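You operate a simulated robot arm through the tools that you are given. There is no shell and no other tool. Be economical: measure what you need, move in short steps, check, and stop when the job is done.

You are at the controls of a simulated two-armed robot. One attempt, no reset.

JOB
Hold the small tub on the top of the grey table steady with one hand and put the plug from the top of the grey table in it with the other.

The check looks at the end state, three seconds after you hand in, the way a careful person would. Anything else that was tipped, shoved, dropped, spilled or broken makes it a failure.

ROBOT AND FRAMES
Two 7-joint arms with two-finger grippers on one trunk, on a base that drives. Base frame: it is fixed to the floor where the robot stands at the start and does not move with it; the origin is under the middle of the robot, x ahead of it, y to its left, z up; the surface under the hand at the start is at about z = 760. Readings come in mm, degrees, newtons and seconds.
The left shoulder is at the start at [78, 151, 963], the right one opposite. With the tool pointing down near the work surface each hand reaches from about 320 to 800 mm from the robot's upright axis, wherever it stands, measured 20 degrees to its own side. Payload 2.54 kg a hand.
Tool frame (each hand has its own): the origin (TCP) lies between the finger pads and is the grasp point; the fingertips stand 30 mm ahead of it; z points along the fingers, y is the line along which they close. Largest opening 116 mm; the body of the gripper starts 95 mm behind the TCP.
Orientation is told as [roll, pitch, yaw] about the base's x, y, z axes, in that order, counted from this pose: with the fingers straight down and closing along the base's y, the tool's x points along the base's -x, its y along +y and its z along -z.

CONTROLS
- The arms move only by the tool step_arm. It takes "left_commands", "right_commands" or both (then of equal length, played together; a hand with none holds still); each is a list of rows, each a list of 3 entries, a list of its own where there are three numbers: the shift along the base's x, y, z in m, then the turn, a rotation vector about the base's x, y, z in degrees, then the opening, from 0 (shut) to 1 (fully open). In form: [[[dx, dy, dz], [ax, ay, az], gripper], ...]. A call has 1 to 20 rows; each row shifts and turns the commanded pose from where the row before left it. Rows are played at 5 a second. More than 50 mm and 8.6 degrees between two rows, or a gripper value outside its range, and nothing of the call is played. Where a pose cannot be reached the arm comes as near as it can. A force on the tool above 40 N (or 10 N above the force at the start of the call, whichever is more), or a blocked arm, ends the call early, and 0.2 s more pass. Each finger travels about 72 mm/s and halts on what it meets, pressing with about 22 N; the grip force reading is that of the motor and also rises with nothing between the fingers. The clock runs only during rows and for 0.2 s after the last one: add rows that do not move to give the fingers time. The reply holds the time, the measured pose of the TCP, the force on the tool along the base axes, the opening and the grip force, in the units named above and with some noise, with the torque about the TCP (base axes, N m) and any sound that the robot's microphone picked up, and new pictures: "pictures" is both (left out), scene, wrist or none (wrist: the cameras of the hands that moved).
- Cameras (640 x 400 px; columns grow to the right, rows downward): "scene" is now at [159.6, -16.7, 1107.8]; the picture's right is [-0.17, -0.98, 0.00], its down [-0.33, 0.06, -0.94] and it looks along [0.93, -0.16, -0.34] (base axes); focal length 214 px, centre (320, 200). "left" rides on the left gripper at [69, 15, -122] in its tool frame; the picture's right is [-0.21, 0.98, 0.00], its down [-0.83, -0.18, -0.53] and it looks along [-0.52, -0.12, 0.85] (tool axes); focal length 251 px, centre (320, 200). "right" rides on the right gripper at [69, -15, -122] in its tool frame; the picture's right is [0.22, 0.98, 0.00], its down [-0.83, 0.18, -0.53] and it looks along [-0.52, 0.12, 0.85] (tool axes); focal length 251 px, centre (320, 200). There is no depth. A picture from a camera that has moved, and an enlarged one, comes with that camera's place and axes in the base frame and with its lens.
- move_column(by): slides the trunk up (or, below 0, down) by that many mm; the arms and the scene camera ride with it, the base frame stays. It gives what a move gives, with no picture.
- drive_base(legs): drives the robot by 1 to 6 legs, each [ahead, left, turn to the left] in mm, mm and degrees, along the robot's own axes; the way and the turn of a leg run together, so that a leg with both is an arc; at most 1500 mm and 180 degrees a leg. The arms and the cameras ride along, it lands a little off, and it stops where it bumps. It gives what a move gives, and a new picture of the scene camera.
- turn_head(pan, tilt): turns the head with the scene camera to pan (to the left, within 80 degrees either way) and tilt (down, from -29 to 69), counted from straight ahead of the robot. It gives what a move gives, and a new picture of the scene camera.
- zoom(camera, box): a new picture of the part [left, top, right, bottom] of that camera's present view, enlarged. No time passes.
- close_job(): hands the job in; it is judged then, once.

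Go step by step. Nothing tells you exact positions but the pictures and the camera data: compare them with the known pose of the tool, close in by small moves and look again before you grip or let go. The budget is 120 turns and 260 pictures, counting those below and the enlarged ones. Unless the task says otherwise, let go and move clear before handing in, and close with one line.

The tools are called after ">>>" as a command line: name --argument value ..., lists and objects as JSON in quotes. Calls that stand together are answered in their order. step_arm: Moves the arms, as the interface text tells. Its arguments: {"type":"object","properties":{"left_commands":{"type":"array"},"right_commands":{"type":"array"},"pictures":{"type":"string","enum":["both","scene","wrist","none"]}},"required":[]} The other tools are called the same way: move_column (by) slides the trunk up or down; drive_base (legs) drives the base; turn_head (pan, tilt) turns the head that bears the scene camera; zoom (camera, box) takes an enlarged picture of a part of a camera's view; close_job () hands the job in.

At the start:

```text
time: 0.0
left_ee_pos: [439.9, 196.7, 1013.6]
left_tool_rot: [-0.1, 0.0, 0.2]
left_ft_force: [0.2, 0.0, -0.4]
left_moment: [0.0, -0.01, -0.01]
left_opening: 116.2
left_grip_force: 0.1
right_ee_pos: [304.5, -134.6, 1060.8]
right_tool_rot: [0.0, 0.0, -0.1]
right_ft_force: [-0.2, -0.6, -0.4]
right_moment: [0.02, 0.01, -0.01]
right_opening: 116.2
right_grip_force: 0.0
trunk travel left (down, up): [-200.0, 89.0]
robot x, y, heading: [3.0, 3.3, -0.4]
head pan, tilt: [-10.0, 19.8]
```

scene: 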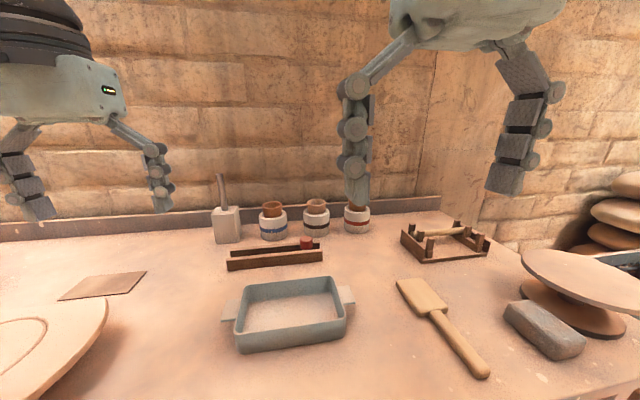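
right: 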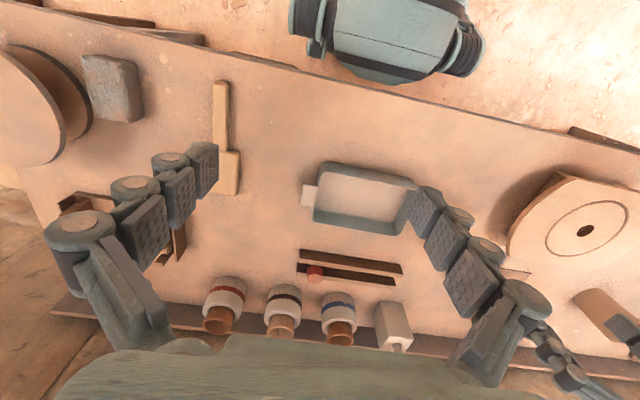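
left: 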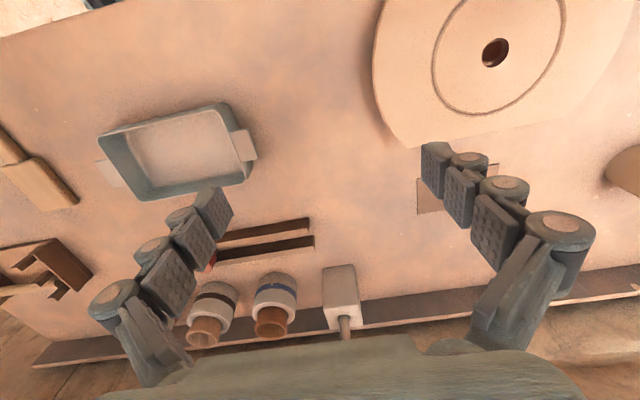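

I see a clay-coloured bench with a tray, jars and other items; I'm not sure this is the "grey table". I'll look around first.

>>> turn_head --pan -75 --tilt 25

>>> turn_head --pan 75 --tilt 25

```text
time: 1.4
left_ee_pos: [439.1, 198.3, 1010.7]
left_tool_rot: [0.0, 0.0, 0.2]
left_ft_force: [0.3, 0.0, -0.2]
left_moment: [0.01, -0.01, 0.0]
left_opening: 116.1
left_grip_force: 0.0
right_ee_pos: [305.5, -134.3, 1060.7]
right_tool_rot: [0.2, 0.1, -0.1]
right_ft_force: [0.0, 0.2, -0.1]
right_moment: [0.0, -0.02, 0.0]
right_opening: 116.0
right_grip_force: 0.1
trunk travel left (down, up): [-200.0, 89.0]
robot x, y, heading: [0.6, -0.8, 0.2]
head pan, tilt: [-75.0, 25.0]
camera scene: at [91.8, -89.6, 1099.3], right [-0.97, -0.26, 0.0], down [-0.11, 0.41, -0.91], along [0.24, -0.88, -0.42], focal length 214 px, centre (320, 200)
```

scene: 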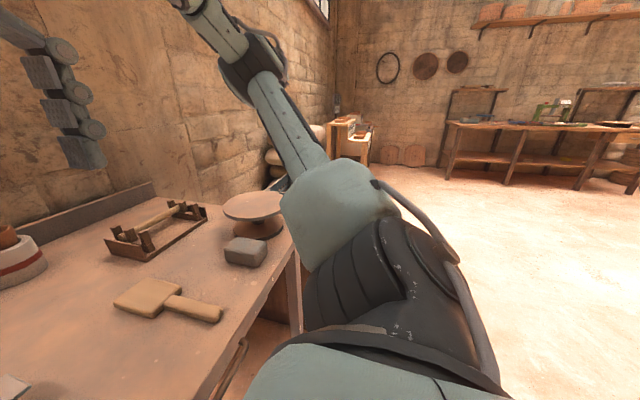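

```text
time: 3.7
left_ee_pos: [439.3, 197.9, 1011.3]
left_tool_rot: [0.0, 0.0, 0.1]
left_ft_force: [0.4, -0.9, -0.6]
left_moment: [-0.03, 0.01, -0.02]
left_opening: 116.0
left_grip_force: 0.0
right_ee_pos: [305.2, -133.7, 1060.8]
right_tool_rot: [0.2, 0.0, -0.2]
right_ft_force: [-0.3, 0.4, -0.1]
right_moment: [-0.01, 0.0, 0.0]
right_opening: 115.8
right_grip_force: 0.0
trunk travel left (down, up): [-200.0, 89.0]
robot x, y, heading: [1.4, -2.6, -0.2]
head pan, tilt: [75.0, 25.0]
camera scene: at [91.8, 88.4, 1099.3], right [0.97, -0.26, 0.0], down [-0.11, -0.41, -0.91], along [0.23, 0.88, -0.42], focal length 214 px, centre (320, 200)
```

scene: 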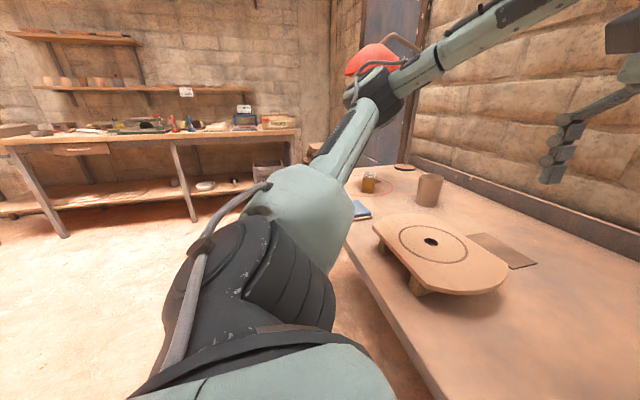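

Besides this bench there are two or three other tables. I'll zoom on the left one, which is cluttered.

>>> zoom --camera "scene" --box '[0, 90, 320, 240]'

>>> zoom --camera "scene" --box '[320, 130, 560, 280]'

```text
2.00 times, centred on (160, 165) of scene
camera zoom: at [91.8, 88.4, 1099.3], right [0.97, -0.26, 0.0], down [-0.11, -0.41, -0.91], along [0.23, 0.88, -0.42], focal length 429 px, centre (640, 270)
```

zoom: 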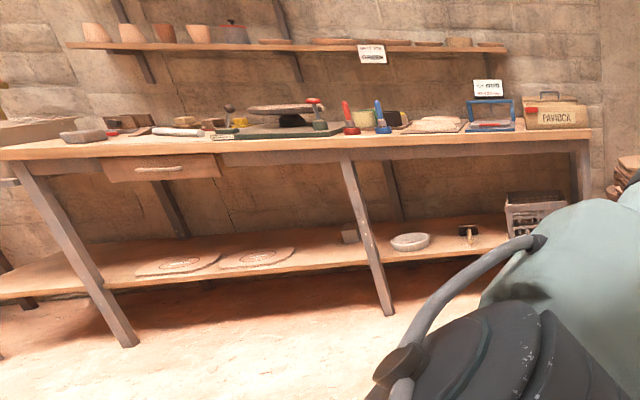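

```text
2.67 times, centred on (440, 205) of scene
camera zoom: at [91.8, 88.4, 1099.3], right [0.97, -0.26, 0.0], down [-0.11, -0.41, -0.91], along [0.23, 0.88, -0.42], focal length 572 px, centre (0, 187)
```

zoom: 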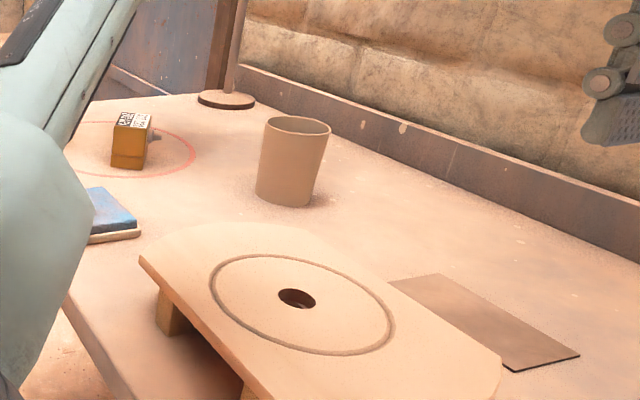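

Next a close look at the items on the bench in front.

>>> turn_head --pan -10 --tilt 30

>>> zoom --camera "scene" --box '[190, 100, 390, 225]'

>>> zoom --camera "scene" --box '[380, 120, 640, 300]'

```text
time: 5.3
left_ee_pos: [440.1, 197.5, 1011.8]
left_tool_rot: [0.0, 0.0, 0.0]
left_ft_force: [-1.0, 1.0, 0.6]
left_moment: [0.01, 0.03, 0.02]
left_opening: 116.2
left_grip_force: 0.0
right_ee_pos: [305.7, -133.2, 1060.6]
right_tool_rot: [0.1, 0.0, -0.1]
right_ft_force: [0.2, -0.6, 0.0]
right_moment: [0.02, 0.02, -0.02]
right_opening: 116.2
right_grip_force: 0.0
trunk travel left (down, up): [-200.0, 89.0]
robot x, y, heading: [1.5, 0.1, -0.1]
head pan, tilt: [-10.0, 30.0]
camera scene: at [157.0, -16.2, 1091.4], right [-0.17, -0.98, 0.0], down [-0.49, 0.09, -0.87], along [0.85, -0.15, -0.5], focal length 214 px, centre (320, 200)
```

scene: 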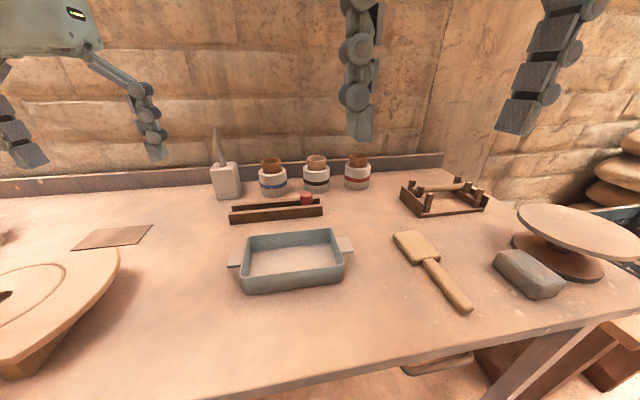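

```text
3.20 times, centred on (290, 162) of scene
camera zoom: at [157.0, -16.2, 1091.4], right [-0.17, -0.98, 0.0], down [-0.49, 0.09, -0.87], along [0.85, -0.15, -0.5], focal length 686 px, centre (416, 320)
```

zoom: 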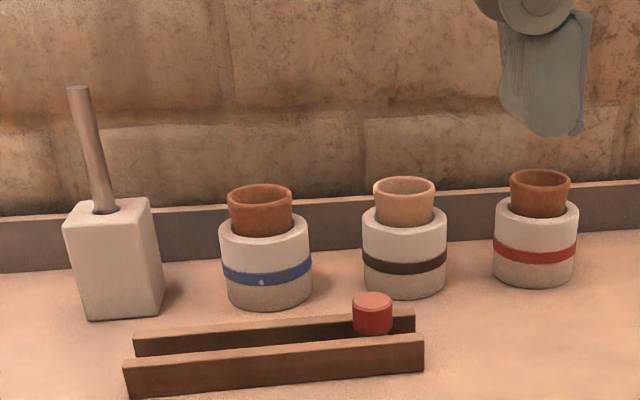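

```text
2.22 times, centred on (510, 210) of scene
camera zoom: at [157.0, -16.2, 1091.4], right [-0.17, -0.98, 0.0], down [-0.49, 0.09, -0.87], along [0.85, -0.15, -0.5], focal length 477 px, centre (-102, 178)
```

zoom: 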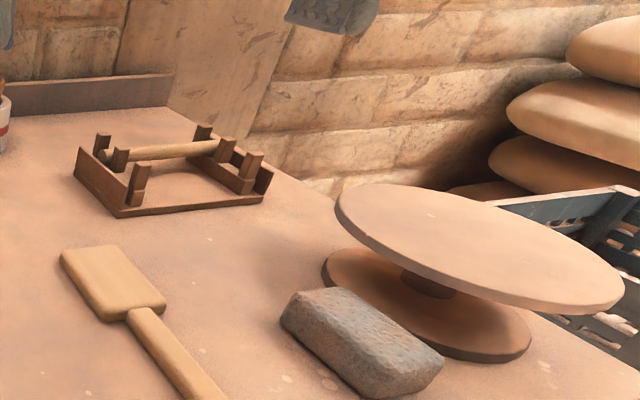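

The red cylinder between the two dark rails must be the plug (about x 690, y -70). The blue-grey tub with side tabs is at about x 415–520, y -105..70. I'll bring the right hand above the plug, and the left above the tub's left tab turned by -90°.

>>> step_arm --left_commands '[[[0.002, -0.006, -0.0055], [0, 0, -8.2], 1], [[0.002, -0.006, -0.0055], [0, 0, -8.2], 1], [[0.002, -0.006, -0.0055], [0, 0, -8.2], 1], [[0.002, -0.006, -0.0055], [0, 0, -8.2], 1], [[0.002, -0.006, -0.0055], [0, 0, -8.2], 1], [[0.002, -0.006, -0.0055], [0, 0, -8.2], 1], [[0.002, -0.006, -0.0055], [0, 0, -8.2], 1], [[0.002, -0.006, -0.0055], [0, 0, -8.2], 1], [[0.002, -0.006, -0.0055], [0, 0, -8.2], 1], [[0.002, -0.006, -0.0055], [0, 0, -8.2], 1], [[0.002, -0.006, -0.0055], [0, 0, -8.0], 1]]' --right_commands '[[[0.034, 0.006, -0.009], [0, 0, 0], 1], [[0.034, 0.006, -0.009], [0, 0, 0], 1], [[0.034, 0.006, -0.009], [0, 0, 0], 1], [[0.034, 0.006, -0.009], [0, 0, 0], 1], [[0.034, 0.006, -0.009], [0, 0, 0], 1], [[0.034, 0.006, -0.009], [0, 0, 0], 1], [[0.034, 0.006, -0.009], [0, 0, 0], 1], [[0.034, 0.006, -0.009], [0, 0, 0], 1], [[0.034, 0.006, -0.009], [0, 0, 0], 1], [[0.034, 0.006, -0.009], [0, 0, 0], 1], [[0.034, 0.006, -0.009], [0, 0, 0], 1]]'

```text
time: 7.7
left_ee_pos: [462.1, 132.4, 951.3]
left_tool_rot: [0.0, 0.0, -90.1]
left_ft_force: [-0.5, 0.0, 0.0]
left_moment: [0.01, 0.01, 0.04]
left_opening: 115.9
left_grip_force: 0.1
right_ee_pos: [680.2, -65.2, 962.1]
right_tool_rot: [0.1, 0.1, 0.0]
right_ft_force: [0.5, -0.3, -0.4]
right_moment: [-0.02, 0.02, 0.0]
right_opening: 116.2
right_grip_force: 0.2
trunk travel left (down, up): [-200.0, 89.0]
robot x, y, heading: [0.4, -0.7, -0.1]
head pan, tilt: [-10.0, 30.0]
camera scene: at [157.2, -16.0, 1091.3], right [-0.17, -0.98, 0.0], down [-0.49, 0.09, -0.87], along [0.85, -0.15, -0.5], focal length 214 px, centre (320, 200)
camera right: at [610.3, -81.6, 1083.8], right [-0.21, 0.98, 0.0], down [0.83, 0.18, 0.53], along [0.52, 0.12, -0.84], focal length 251 px, centre (320, 200)
camera left: at [477.1, 199.5, 1073.1], right [0.98, -0.22, 0.0], down [-0.18, -0.83, 0.53], along [-0.12, -0.52, -0.85], focal length 251 px, centre (320, 200)
```

scene: 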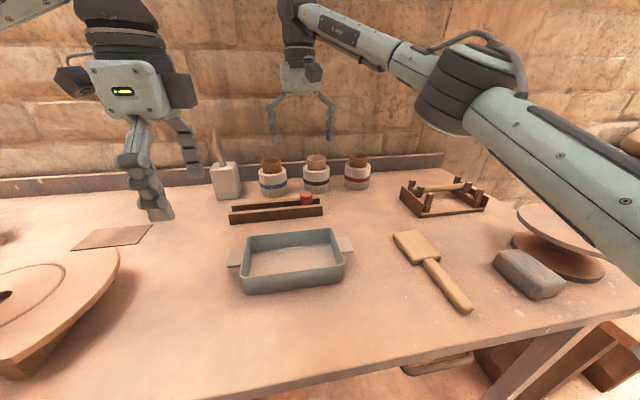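
right: 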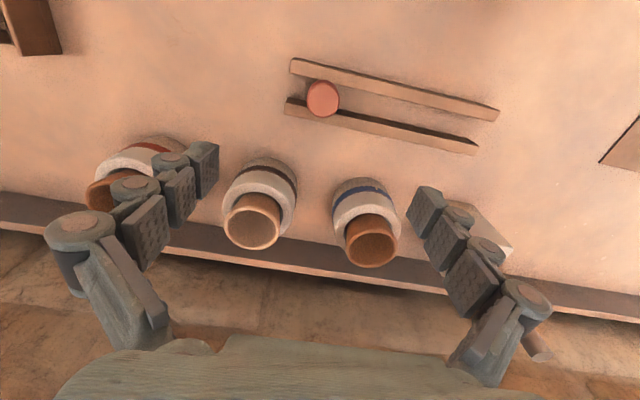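
left: 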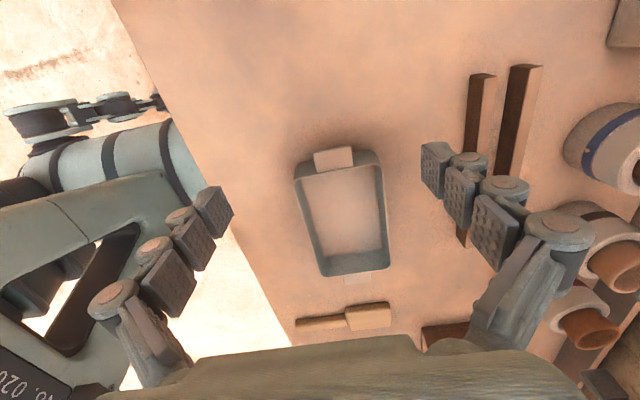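

Triangulating the pictures, the plug's top is about (655, -67, 818) and the tub's left tab about (467, 87, 800). I'll bring both hands to a closer hover and look again.

>>> step_arm --left_commands '[[[0.001, -0.011, -0.014], [0, 0, 0], 1], [[0.001, -0.011, -0.014], [0, 0, 0], 1], [[0.001, -0.011, -0.014], [0, 0, 0], 1], [[0.001, -0.011, -0.014], [0, 0, 0], 1], [[0, 0, 0], [0, 0, 0], 1]]' --right_commands '[[[-0.006, -0.0005, -0.014], [0, 0, 0], 1], [[-0.006, -0.0005, -0.014], [0, 0, 0], 1], [[-0.006, -0.0005, -0.014], [0, 0, 0], 1], [[-0.006, -0.0005, -0.014], [0, 0, 0], 1], [[0, 0, 0], [0, 0, 0], 1]]'

```text
time: 8.9
left_ee_pos: [464.6, 87.0, 893.9]
left_tool_rot: [0.0, 0.0, -89.9]
left_ft_force: [0.5, 0.3, 0.2]
left_moment: [0.01, 0.01, 0.01]
left_opening: 116.3
left_grip_force: 0.2
right_ee_pos: [655.0, -70.0, 905.3]
right_tool_rot: [0.2, 0.0, -0.1]
right_ft_force: [-0.1, 1.0, 0.2]
right_moment: [0.0, 0.0, 0.0]
right_opening: 115.8
right_grip_force: 0.1
trunk travel left (down, up): [-200.0, 89.0]
robot x, y, heading: [-3.3, -5.0, -0.2]
head pan, tilt: [-10.0, 30.0]
camera scene: at [156.9, -16.3, 1091.4], right [-0.17, -0.98, 0.0], down [-0.49, 0.09, -0.87], along [0.85, -0.15, -0.5], focal length 214 px, centre (320, 200)
camera right: at [584.8, -85.4, 1027.0], right [-0.21, 0.98, 0.0], down [0.83, 0.18, 0.53], along [0.52, 0.12, -0.84], focal length 251 px, centre (320, 200)
camera left: at [481.5, 154.9, 1017.1], right [0.98, -0.21, 0.0], down [-0.18, -0.83, 0.53], along [-0.11, -0.52, -0.85], focal length 251 px, centre (320, 200)
```

scene: 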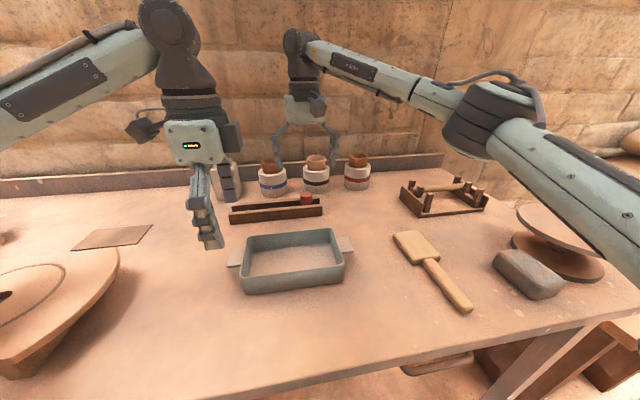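
right: 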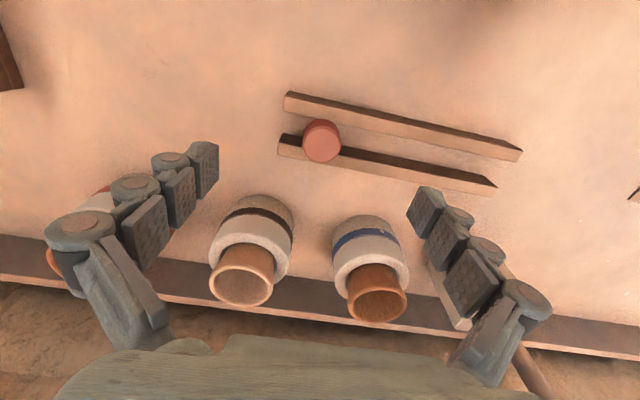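
left: 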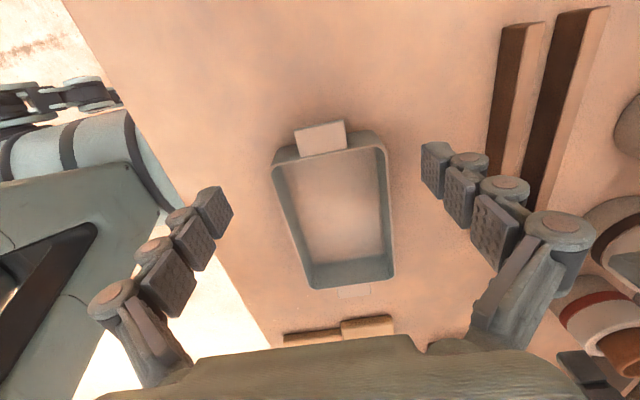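

Both hovers look good; I'll enlarge to fix the plug's top face and the tab exactly.

>>> zoom --camera "right" --box '[260, 80, 420, 180]'

>>> zoom --camera "left" --box '[240, 90, 400, 190]'

>>> zoom --camera "scene" --box '[210, 170, 370, 300]'

```text
4.00 times, centred on (340, 130) of right
camera zoom: at [584.8, -85.4, 1027.0], right [-0.21, 0.98, 0.0], down [0.83, 0.18, 0.53], along [0.52, 0.12, -0.84], focal length 1006 px, centre (240, 480)
```

zoom: 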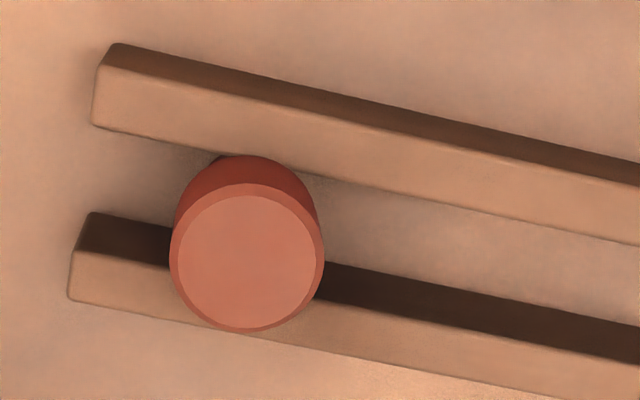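

```text
4.00 times, centred on (320, 140) of left
camera zoom: at [481.5, 154.9, 1017.1], right [0.98, -0.21, 0.0], down [-0.18, -0.83, 0.53], along [-0.11, -0.52, -0.85], focal length 1006 px, centre (320, 440)
```

zoom: 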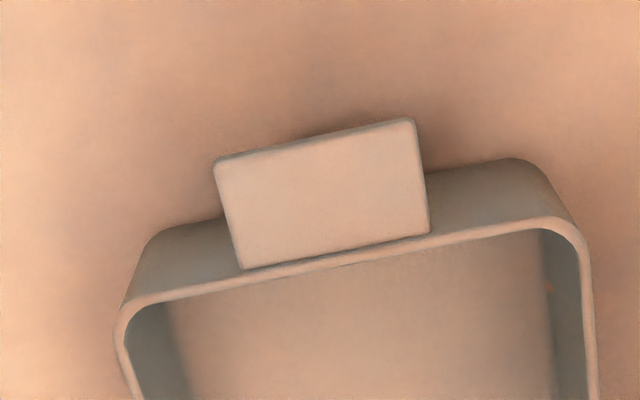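

```text
3.08 times, centred on (290, 235) of scene
camera zoom: at [156.9, -16.3, 1091.4], right [-0.17, -0.98, 0.0], down [-0.49, 0.09, -0.87], along [0.85, -0.15, -0.5], focal length 660 px, centre (412, 92)
```

zoom: 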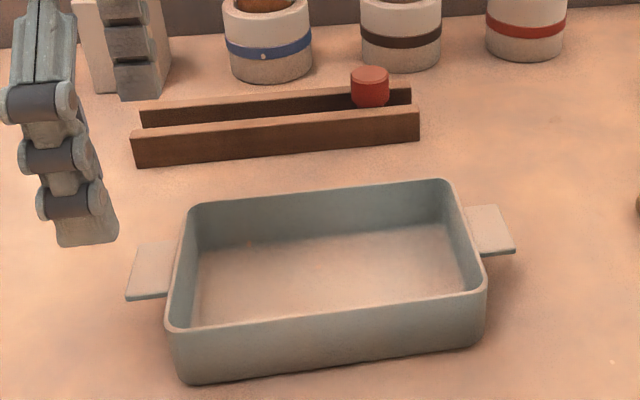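

The plug's top is at about (658, -67, 818), 33 mm across, with rails about 31 mm apart along y. The tab is 44 mm wide, centred at about (467, 86, 803). I'll lower the left hand around the tab first, still open.

>>> step_arm --left_commands '[[[0.001, 0.0005, -0.021], [0, 0, 0], 1], [[0.001, 0.0005, -0.021], [0, 0, 0], 1], [[0, 0, -0.021], [0, 0, 0], 1], [[0, 0, -0.021], [0, 0, 0], 1], [[0, 0, 0], [0, 0, 0], 1]]'

>>> zoom --camera "scene" --box '[170, 200, 330, 300]'

```text
time: 10.1
left_ee_pos: [467.7, 89.2, 810.7]
left_tool_rot: [0.0, 0.0, -89.9]
left_ft_force: [0.4, -0.6, -0.8]
left_moment: [-0.01, 0.0, -0.01]
left_opening: 115.9
left_grip_force: 0.0
right_ee_pos: [654.9, -69.8, 906.0]
right_tool_rot: [0.1, 0.0, -0.1]
right_ft_force: [0.0, 0.3, -0.3]
right_moment: [0.01, 0.03, 0.01]
right_opening: 115.7
right_grip_force: 0.0
trunk travel left (down, up): [-200.0, 89.0]
robot x, y, heading: [3.8, 0.5, -0.3]
head pan, tilt: [-10.0, 30.0]
camera scene: at [157.0, -16.3, 1091.4], right [-0.17, -0.98, 0.0], down [-0.49, 0.09, -0.87], along [0.85, -0.15, -0.5], focal length 214 px, centre (320, 200)
camera left: at [483.5, 156.5, 933.7], right [0.98, -0.21, 0.0], down [-0.18, -0.83, 0.53], along [-0.11, -0.52, -0.85], focal length 251 px, centre (320, 200)
```

scene: 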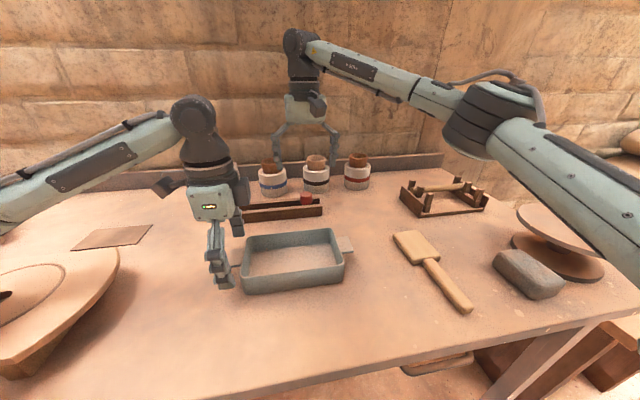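
left: 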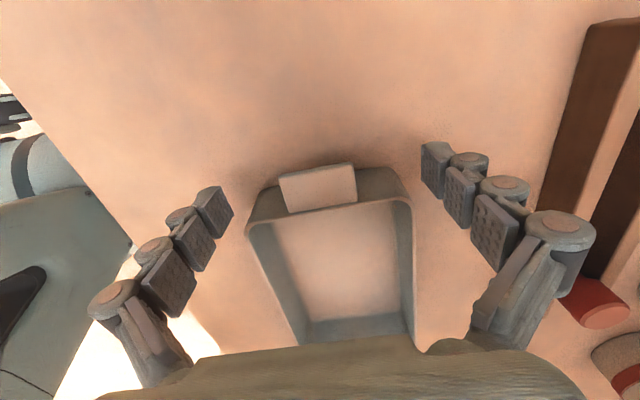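

```text
4.00 times, centred on (250, 250) of scene
camera zoom: at [157.0, -16.3, 1091.4], right [-0.17, -0.98, 0.0], down [-0.49, 0.09, -0.87], along [0.85, -0.15, -0.5], focal length 858 px, centre (600, 0)
```

zoom: 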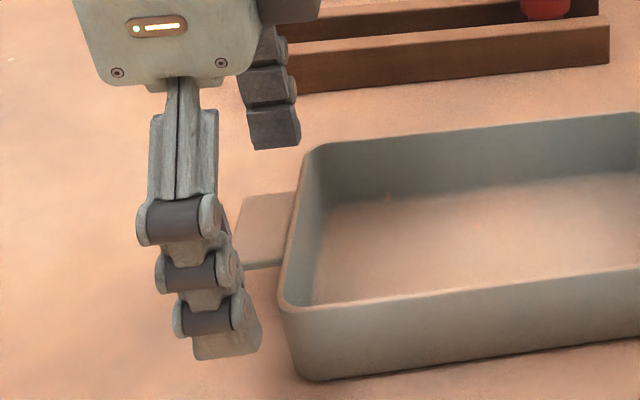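

The tab sits centred between the left fingers. I'll lower 5 mm more and close gently on it.

>>> step_arm --left_commands '[[[0, -0.001, -0.005], [0, 0, 0], 0.8], [[0, 0, 0], [0, 0, 0], 0.6], [[0, 0, 0], [0, 0, 0], 0.48], [[0, 0, 0], [0, 0, 0], 0.42], [[0, 0, 0], [0, 0, 0], 0.38], [[0, 0, 0], [0, 0, 0], 0.34], [[0, 0, 0], [0, 0, 0], 0.3], [[0, 0, 0], [0, 0, 0], 0.3]]'

```text
time: 11.9
left_ee_pos: [467.6, 88.5, 807.7]
left_tool_rot: [0.0, -0.1, -89.9]
left_ft_force: [-0.9, -0.1, -0.1]
left_moment: [0.03, -0.01, -0.07]
left_opening: 42.3
left_grip_force: 21.8
right_ee_pos: [654.6, -70.0, 905.5]
right_tool_rot: [0.2, 0.0, -0.1]
right_ft_force: [0.3, 0.1, 0.3]
right_moment: [0.0, -0.01, 0.02]
right_opening: 116.2
right_grip_force: 0.1
trunk travel left (down, up): [-200.0, 89.0]
robot x, y, heading: [-1.3, -0.7, -0.0]
head pan, tilt: [-10.0, 30.0]
camera scene: at [156.9, -16.3, 1091.4], right [-0.17, -0.98, 0.0], down [-0.49, 0.09, -0.87], along [0.85, -0.15, -0.5], focal length 214 px, centre (320, 200)
camera left: at [483.5, 155.3, 928.9], right [0.98, -0.21, 0.0], down [-0.18, -0.83, 0.53], along [-0.11, -0.52, -0.85], focal length 251 px, centre (320, 200)
```

scene: 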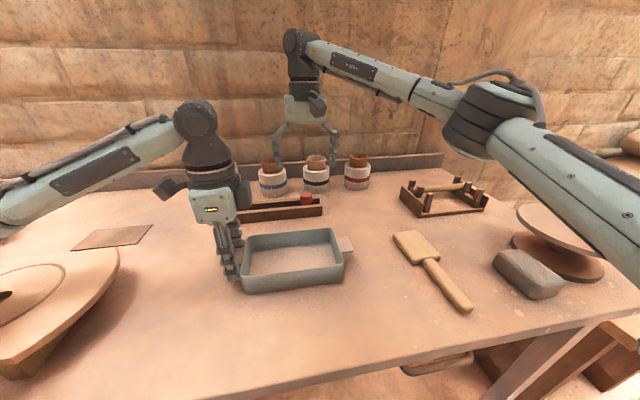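
left: 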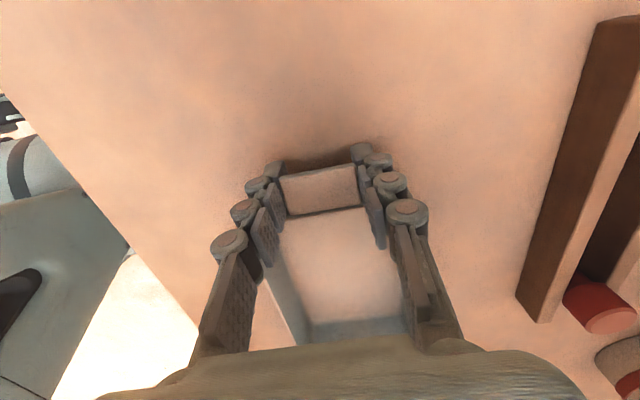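

The tub is held (42 mm, 22 N). Now the right hand goes down above the plug, partly closed, and I look again.

>>> step_arm --right_commands '[[[0.001, 0.001, -0.015], [0, 0, 0], 0.75], [[0.001, 0.001, -0.015], [0, 0, 0], 0.6], [[0.001, 0.001, -0.015], [0, 0, 0], 0.6], [[0, 0, 0], [0, 0, 0], 0.6]]' --pictures "wrist"

>>> zoom --camera "right" --box '[240, 110, 400, 210]'

>>> zoom --camera "scene" --box '[230, 140, 360, 222]'

```text
time: 12.9
left_ee_pos: [468.4, 87.6, 808.6]
left_tool_rot: [-0.1, 0.0, -89.8]
left_ft_force: [-0.3, 0.2, -0.3]
left_moment: [0.0, 0.02, -0.05]
left_opening: 42.3
left_grip_force: 21.7
right_ee_pos: [658.1, -67.6, 858.8]
right_tool_rot: [0.0, 0.0, 0.0]
right_ft_force: [-1.2, 0.6, -0.3]
right_moment: [0.01, -0.02, 0.01]
right_opening: 69.3
right_grip_force: 0.2
trunk travel left (down, up): [-200.0, 89.0]
robot x, y, heading: [3.8, 0.4, -0.1]
head pan, tilt: [-10.0, 30.0]
camera right: at [587.7, -83.0, 980.7], right [-0.21, 0.98, 0.0], down [0.83, 0.18, 0.53], along [0.52, 0.12, -0.84], focal length 251 px, centre (320, 200)
```

right: 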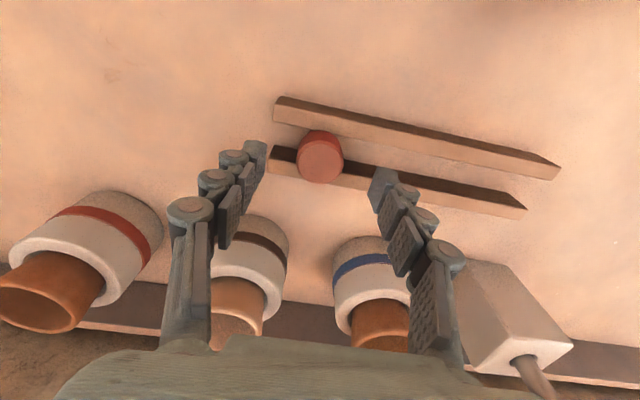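

```text
4.00 times, centred on (320, 160) of right
camera zoom: at [587.7, -83.0, 980.7], right [-0.21, 0.98, 0.0], down [0.83, 0.18, 0.53], along [0.52, 0.12, -0.84], focal length 1006 px, centre (320, 360)
```

zoom: 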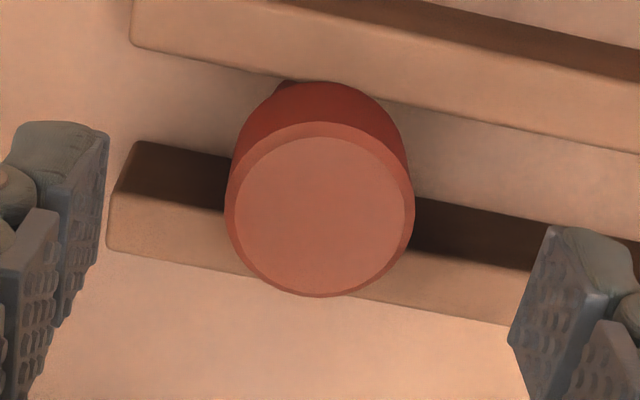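

```text
4.88 times, centred on (295, 181) of scene
camera zoom: at [156.9, -16.3, 1091.4], right [-0.17, -0.98, 0.0], down [-0.49, 0.09, -0.87], along [0.85, -0.15, -0.5], focal length 1046 px, centre (442, 293)
```

zoom: 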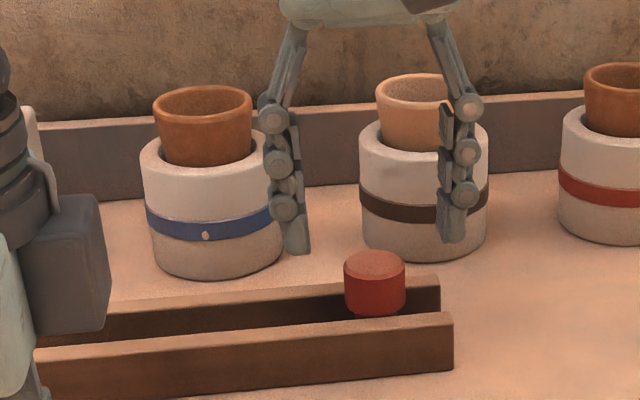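

The plug's head spans roughly z 796–820 and the hand is centred over it to within 1–2 mm. I'll go down 32 mm and close.

>>> step_arm --right_commands '[[[0, 0.001, -0.012], [0, 0, 0], 0.6], [[0, 0, -0.011], [0, 0, 0], 0.6], [[0, 0, -0.009], [0, 0, 0], 0.6], [[0, 0, 0], [0, 0, 0], 0.6]]' --pictures "wrist"

>>> zoom --camera "scene" --box '[230, 140, 360, 222]'

```text
time: 13.9
left_ee_pos: [466.5, 87.9, 806.9]
left_tool_rot: [0.0, 0.0, -89.8]
left_ft_force: [-0.1, 0.8, 0.7]
left_moment: [-0.01, 0.0, -0.04]
left_opening: 42.5
left_grip_force: 21.7
right_ee_pos: [658.5, -65.3, 828.3]
right_tool_rot: [0.1, 0.0, -0.2]
right_ft_force: [0.9, -0.6, -0.2]
right_moment: [-0.01, -0.04, 0.01]
right_opening: 69.8
right_grip_force: 0.1
trunk travel left (down, up): [-200.0, 89.0]
robot x, y, heading: [4.3, -1.3, 0.3]
head pan, tilt: [-10.0, 30.0]
camera right: at [588.4, -82.0, 949.9], right [-0.21, 0.98, 0.0], down [0.83, 0.18, 0.53], along [0.52, 0.12, -0.84], focal length 251 px, centre (320, 200)
```

right: 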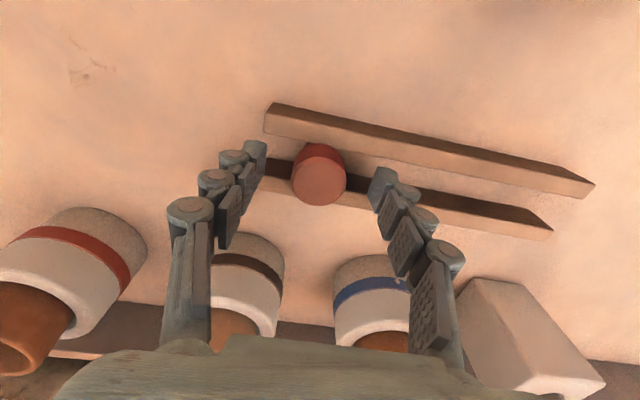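

```text
4.88 times, centred on (295, 181) of scene
camera zoom: at [156.9, -16.3, 1091.4], right [-0.17, -0.98, 0.0], down [-0.49, 0.09, -0.87], along [0.85, -0.15, -0.5], focal length 1046 px, centre (442, 293)
```

zoom: 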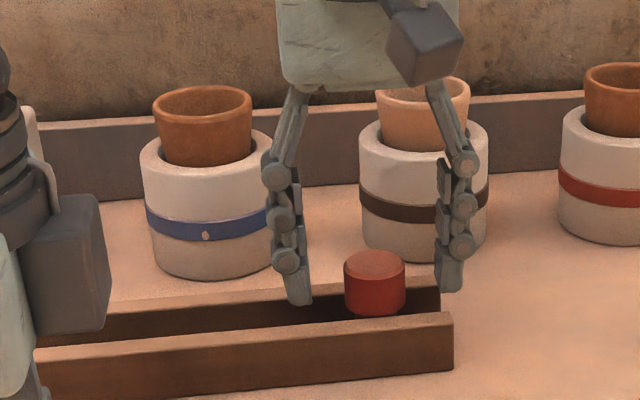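

The fingertips flank the plug head, clear of the rails. Closing gently.

>>> step_arm --right_commands '[[[0, -0.001, -0.003], [0, 0, 0], 0.5], [[0, 0, 0], [0, 0, 0], 0.4], [[0, 0, 0], [0, 0, 0], 0.32], [[0, 0, 0], [0, 0, 0], 0.26], [[0, 0, 0], [0, 0, 0], 0.2], [[0, 0, 0], [0, 0, 0], 0.15], [[0, 0, 0], [0, 0, 0], 0.15]]' --pictures "wrist"

>>> zoom --camera "scene" --box '[230, 140, 360, 222]'

```text
time: 15.5
left_ee_pos: [467.6, 89.1, 806.5]
left_tool_rot: [0.0, -0.1, -89.9]
left_ft_force: [0.2, 0.8, 0.9]
left_moment: [-0.02, 0.02, -0.05]
left_opening: 42.0
left_grip_force: 22.4
right_ee_pos: [657.5, -67.1, 825.8]
right_tool_rot: [0.1, 0.0, -0.2]
right_ft_force: [0.3, 0.2, 0.0]
right_moment: [-0.01, 0.02, -0.03]
right_opening: 32.5
right_grip_force: 22.6
trunk travel left (down, up): [-200.0, 89.0]
robot x, y, heading: [2.5, 2.5, 0.0]
head pan, tilt: [-10.0, 30.0]
camera right: at [588.1, -82.6, 947.5], right [-0.21, 0.98, 0.0], down [0.83, 0.18, 0.53], along [0.52, 0.12, -0.84], focal length 251 px, centre (320, 200)
```

right: 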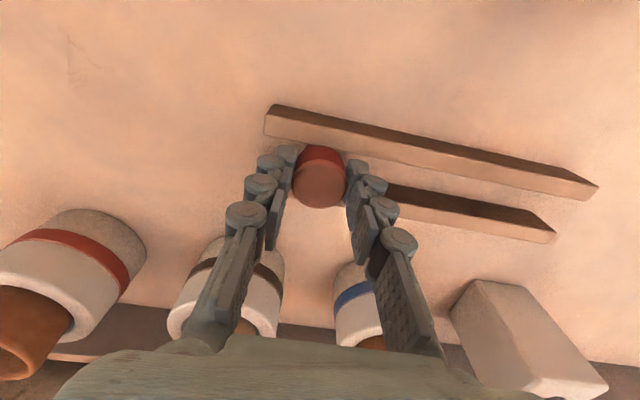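

```text
4.88 times, centred on (295, 181) of scene
camera zoom: at [156.9, -16.3, 1091.4], right [-0.17, -0.98, 0.0], down [-0.49, 0.09, -0.87], along [0.85, -0.15, -0.5], focal length 1046 px, centre (442, 293)
```

zoom: 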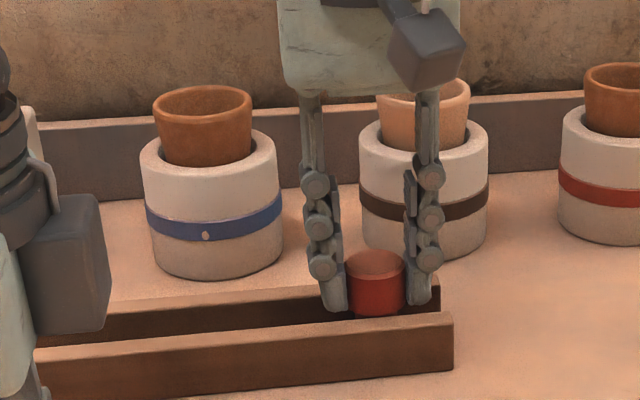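

Gripped at 32.5 mm. I'll lift straight up in small steps and check the plug and rails.

>>> step_arm --right_commands '[[[0, 0, 0.008], [0, 0, 0], 0.15], [[0, 0, 0.012], [0, 0, 0], 0.15], [[0, 0, 0.02], [0, 0, 0], 0.15], [[0, 0, 0.03], [0, 0, 0], 0.15], [[0, 0, 0.03], [0, 0, 0], 0.15], [[0, 0, 0], [0, 0, 0], 0.15]]' --pictures "both"

>>> zoom --camera "scene" --box '[230, 120, 360, 222]'

```text
time: 16.9
left_ee_pos: [468.0, 88.8, 807.9]
left_tool_rot: [0.1, -0.1, -89.9]
left_ft_force: [0.0, -0.3, 1.3]
left_moment: [0.05, 0.03, -0.01]
left_opening: 42.2
left_grip_force: 22.1
right_ee_pos: [658.6, -66.1, 924.4]
right_tool_rot: [0.1, -0.1, -0.2]
right_ft_force: [-0.8, 0.6, -0.3]
right_moment: [0.04, 0.03, 0.02]
right_opening: 32.4
right_grip_force: 22.0
trunk travel left (down, up): [-200.0, 89.0]
robot x, y, heading: [-0.7, -0.1, 0.0]
head pan, tilt: [-10.0, 30.0]
camera scene: at [157.0, -16.3, 1091.3], right [-0.17, -0.98, 0.0], down [-0.49, 0.09, -0.87], along [0.85, -0.15, -0.5], focal length 214 px, centre (320, 200)
camera right: at [587.9, -82.7, 1047.1], right [-0.21, 0.98, 0.0], down [0.83, 0.18, 0.53], along [0.52, 0.12, -0.85], focal length 251 px, centre (320, 200)
```

scene: 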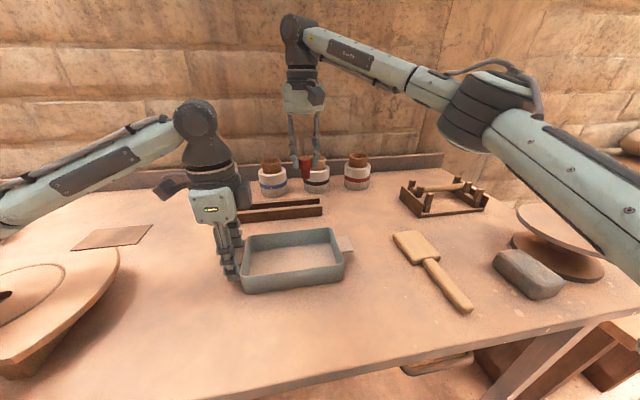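
right: 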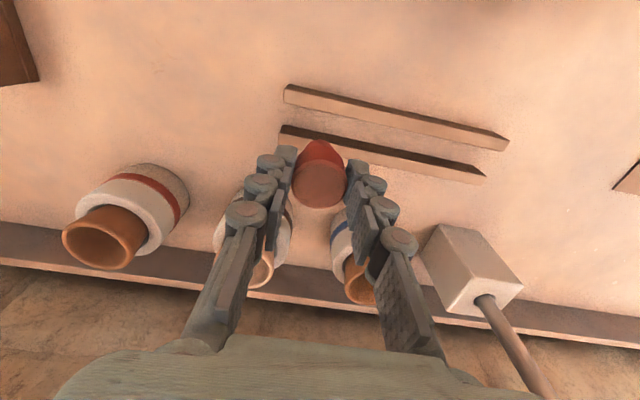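

```text
3.92 times, centred on (295, 171) of scene
camera zoom: at [157.0, -16.3, 1091.3], right [-0.17, -0.98, 0.0], down [-0.49, 0.09, -0.87], along [0.85, -0.15, -0.5], focal length 841 px, centre (418, 314)
```

zoom: 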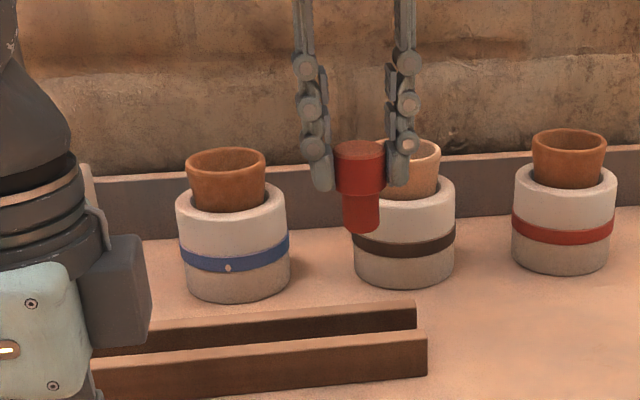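

The plug is out (head plus narrower stem, about 57 mm tall), and the rails didn't move. I'll carry it over the middle of the tub at this height.

>>> step_arm --right_commands '[[[-0.024, 0.0045, 0], [0, 0, 0], 0.15], [[-0.024, 0.0045, 0], [0, 0, 0], 0.15], [[-0.024, 0.0045, 0], [0, 0, 0], 0.15], [[-0.024, 0.0045, 0], [0, 0, 0], 0.15], [[-0.024, 0.0045, 0], [0, 0, 0], 0.15], [[-0.024, 0.0045, 0], [0, 0, 0], 0.15], [[-0.024, 0.0045, 0], [0, 0, 0], 0.15], [[-0.024, 0.0045, 0], [0, 0, 0], 0.15], [[0, 0, 0], [0, 0, 0], 0.15]]'

```text
time: 18.9
left_ee_pos: [467.3, 87.5, 806.9]
left_tool_rot: [0.0, 0.0, -89.9]
left_ft_force: [-0.6, 0.1, 0.9]
left_moment: [0.0, 0.0, -0.04]
left_opening: 42.2
left_grip_force: 22.1
right_ee_pos: [466.1, -31.1, 928.2]
right_tool_rot: [0.1, 0.0, -0.1]
right_ft_force: [-0.3, -0.1, -2.1]
right_moment: [-0.01, 0.0, 0.02]
right_opening: 32.4
right_grip_force: 22.0
trunk travel left (down, up): [-200.0, 89.0]
robot x, y, heading: [1.8, -0.6, 0.0]
head pan, tilt: [-10.0, 30.0]
camera scene: at [157.0, -16.3, 1091.4], right [-0.17, -0.98, 0.0], down [-0.49, 0.09, -0.87], along [0.85, -0.15, -0.5], focal length 214 px, centre (320, 200)
camera right: at [395.2, -47.0, 1049.2], right [-0.21, 0.98, 0.0], down [0.83, 0.18, 0.53], along [0.52, 0.12, -0.85], focal length 251 px, centre (320, 200)
```

scene: 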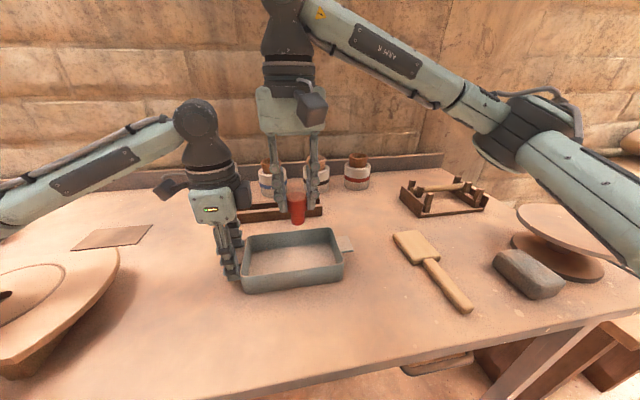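
right: 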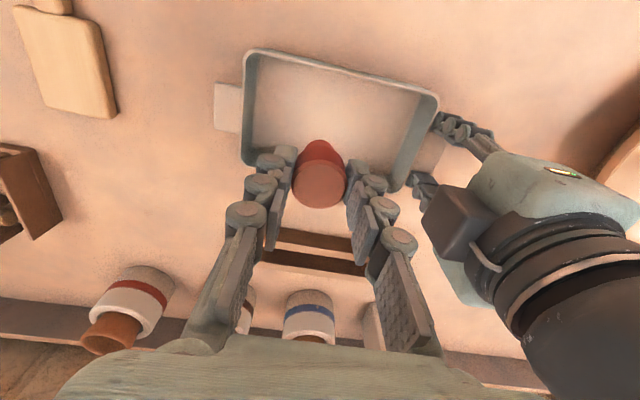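

The tub is centred beneath, but a block on the left hand reaches to y≈40, so I'll shift the plug to y≈-48 for clearance. Then I'll go partway down.

>>> step_arm --right_commands '[[[0, -0.009, 0], [0, 0, 0], 0.15], [[0.001, -0.009, 0], [0, 0, 0], 0.15], [[0, 0, -0.02], [0, 0, 0], 0.15], [[0, 0, -0.02], [0, 0, 0], 0.15], [[0, 0, -0.02], [0, 0, 0], 0.15], [[0, 0, -0.012], [0, 0, 0], 0.15], [[0, 0, 0], [0, 0, 0], 0.15]]'

>>> zoom --camera "scene" --box '[200, 170, 380, 300]'

```text
time: 20.5
left_ee_pos: [468.9, 88.0, 806.2]
left_tool_rot: [0.0, 0.1, -89.9]
left_ft_force: [0.2, -0.3, 0.9]
left_moment: [0.03, 0.03, 0.03]
left_opening: 42.0
left_grip_force: 21.7
right_ee_pos: [466.1, -50.5, 853.2]
right_tool_rot: [0.1, 0.0, -0.1]
right_ft_force: [0.2, 0.4, 0.0]
right_moment: [0.0, -0.02, 0.01]
right_opening: 32.4
right_grip_force: 22.3
trunk travel left (down, up): [-200.0, 89.0]
robot x, y, heading: [-2.9, 1.9, 0.1]
head pan, tilt: [-10.0, 30.0]
camera scene: at [157.0, -16.3, 1091.4], right [-0.17, -0.98, 0.0], down [-0.49, 0.09, -0.87], along [0.85, -0.15, -0.5], focal length 214 px, centre (320, 200)
camera right: at [396.3, -65.2, 975.0], right [-0.21, 0.98, 0.0], down [0.83, 0.18, 0.54], along [0.52, 0.12, -0.84], focal length 251 px, centre (320, 200)
```

scene: 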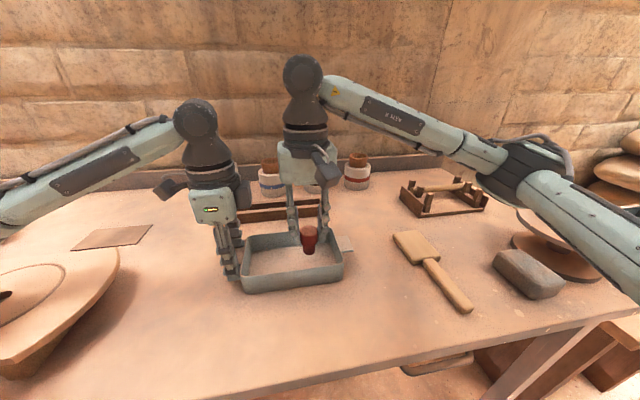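
right: 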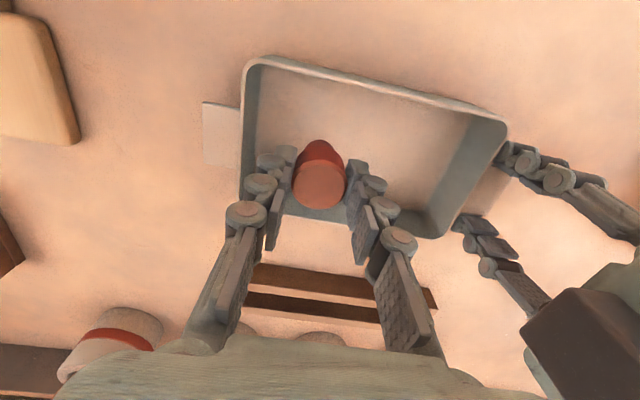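

```text
3.08 times, centred on (290, 235) of scene
camera zoom: at [157.0, -16.3, 1091.4], right [-0.17, -0.98, 0.0], down [-0.49, 0.09, -0.87], along [0.85, -0.15, -0.5], focal length 660 px, centre (412, 92)
```

zoom: 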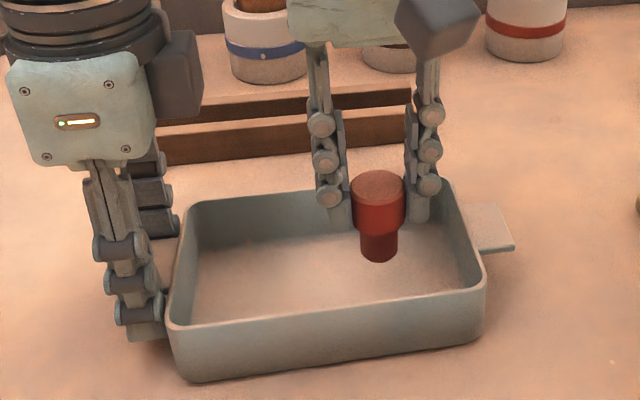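

The plug's foot is inside the tub roughly 25–30 mm above the floor. I'll lower in stages while watching the force.

>>> step_arm --right_commands '[[[0, 0, -0.008], [0, 0, 0], 0.15], [[0, 0, -0.008], [0, 0, 0], 0.15], [[0, 0, -0.004], [0, 0, 0], 0.15], [[0, 0, 0], [0, 0, 0], 0.15]]' --pictures "none"

>>> zoom --camera "scene" --box '[220, 200, 360, 300]'

```text
time: 21.5
left_ee_pos: [467.8, 87.3, 806.3]
left_tool_rot: [0.1, 0.0, -89.9]
left_ft_force: [-0.2, 0.1, 0.9]
left_moment: [0.02, 0.03, -0.02]
left_opening: 42.3
left_grip_force: 21.6
right_ee_pos: [467.0, -49.6, 832.8]
right_tool_rot: [0.2, 0.0, -0.1]
right_ft_force: [1.1, 1.0, -0.1]
right_moment: [-0.04, 0.01, -0.05]
right_opening: 32.6
right_grip_force: 22.1
trunk travel left (down, up): [-200.0, 89.0]
robot x, y, heading: [0.3, -2.0, 0.2]
head pan, tilt: [-10.0, 30.0]
```

```text
4.00 times, centred on (290, 250) of scene
camera zoom: at [157.0, -16.3, 1091.4], right [-0.17, -0.98, 0.0], down [-0.49, 0.09, -0.87], along [0.85, -0.15, -0.5], focal length 858 px, centre (440, 0)
```

zoom: 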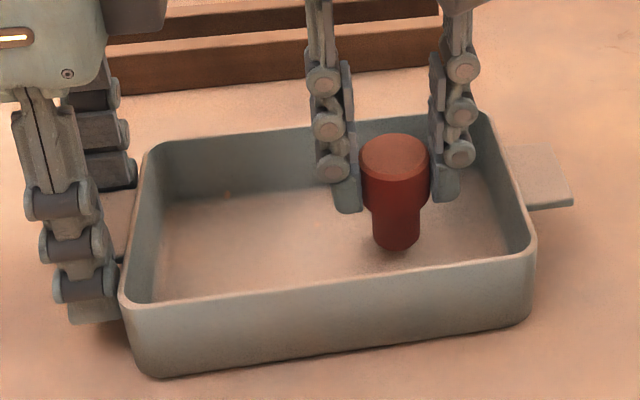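

Nearly on the floor now. I'll continue in 2 mm steps until I feel contact.

>>> step_arm --right_commands '[[[0, 0, -0.002], [0, 0, 0], 0.15], [[0, 0, -0.002], [0, 0, 0], 0.15], [[0, 0, 0], [0, 0, 0], 0.15]]' --pictures "none"

```text
time: 22.3
left_ee_pos: [466.9, 87.3, 807.0]
left_tool_rot: [0.0, 0.0, -89.9]
left_ft_force: [-0.3, 0.5, -0.5]
left_moment: [0.02, -0.03, -0.01]
left_opening: 42.0
left_grip_force: 22.2
right_ee_pos: [466.3, -49.0, 828.8]
right_tool_rot: [0.2, 0.1, -0.1]
right_ft_force: [-0.5, -0.4, -1.4]
right_moment: [0.01, 0.0, -0.03]
right_opening: 32.6
right_grip_force: 22.1
trunk travel left (down, up): [-200.0, 89.0]
robot x, y, heading: [-1.4, -1.3, 0.1]
head pan, tilt: [-10.0, 30.0]
```

>>> step_arm --right_commands '[[[0, 0, -0.002], [0, 0, 0], 0.15], [[0, 0, -0.001], [0, 0, 0], 0.15], [[0, 0, 0], [0, 0, 0], 0.15]]' --pictures "none"

>>> zoom --camera "scene" --box '[270, 220, 350, 270]'

```text
time: 23.1
left_ee_pos: [468.7, 87.3, 806.6]
left_tool_rot: [-0.1, 0.1, -89.9]
left_ft_force: [-1.1, 0.4, 1.6]
left_moment: [0.03, 0.05, -0.01]
left_opening: 42.2
left_grip_force: 21.9
right_ee_pos: [465.9, -48.7, 826.4]
right_tool_rot: [0.0, -0.1, -0.1]
right_ft_force: [-0.6, -0.2, -0.9]
right_moment: [0.02, -0.01, 0.01]
right_opening: 32.8
right_grip_force: 22.0
trunk travel left (down, up): [-200.0, 89.0]
robot x, y, heading: [-1.8, 0.4, 0.1]
head pan, tilt: [-10.0, 30.0]
```

```text
8.00 times, centred on (310, 245) of scene
camera zoom: at [157.0, -16.3, 1091.4], right [-0.17, -0.98, 0.0], down [-0.49, 0.09, -0.87], along [0.85, -0.15, -0.5], focal length 1716 px, centre (400, -160)
```

zoom: 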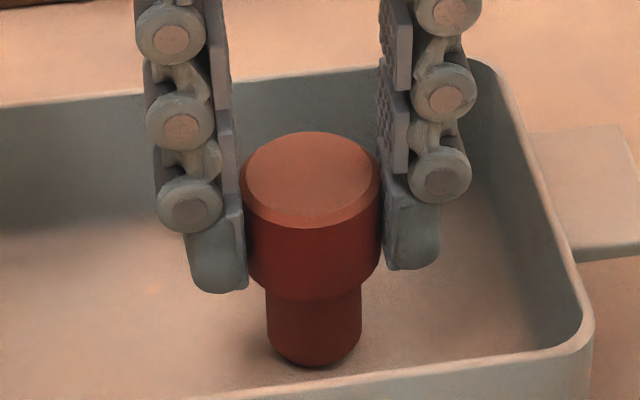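

>>> step_arm --right_commands '[[[0, 0, -0.001], [0, 0, 0], 0.15], [[0, 0, -0.001], [0, 0, 0], 0.15], [[0, 0, -0.001], [0, 0, 0], 0.15], [[0, 0, 0], [0, 0, 0], 0.15]]' --pictures "none"

>>> zoom --camera "scene" --box '[270, 220, 350, 270]'

```text
time: 24.1
left_ee_pos: [468.1, 86.3, 806.8]
left_tool_rot: [0.0, 0.0, -90.0]
left_ft_force: [3.1, 0.3, -6.2]
left_moment: [0.23, -0.03, 0.29]
left_opening: 42.1
left_grip_force: 21.9
right_ee_pos: [466.7, -49.2, 825.7]
right_tool_rot: [0.2, -0.1, 0.0]
right_ft_force: [-5.3, -1.9, 16.7]
right_moment: [-0.14, 0.18, 0.0]
right_opening: 32.4
right_grip_force: 22.2
trunk travel left (down, up): [-200.0, 89.0]
robot x, y, heading: [-2.4, 1.2, 0.4]
head pan, tilt: [-10.0, 30.0]
```

```text
8.00 times, centred on (310, 245) of scene
camera zoom: at [156.3, -16.3, 1091.6], right [-0.17, -0.98, 0.0], down [-0.49, 0.09, -0.87], along [0.85, -0.15, -0.5], focal length 1716 px, centre (400, -160)
```

zoom: 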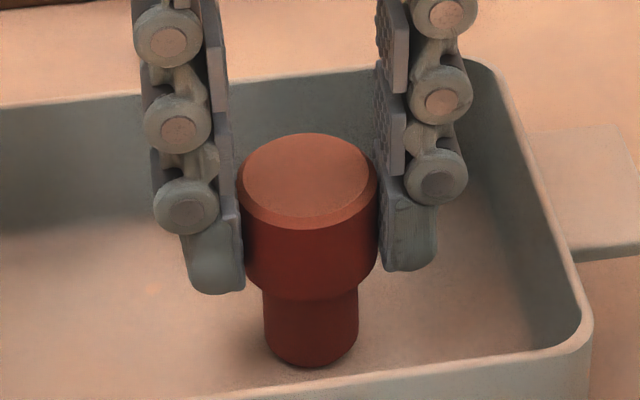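

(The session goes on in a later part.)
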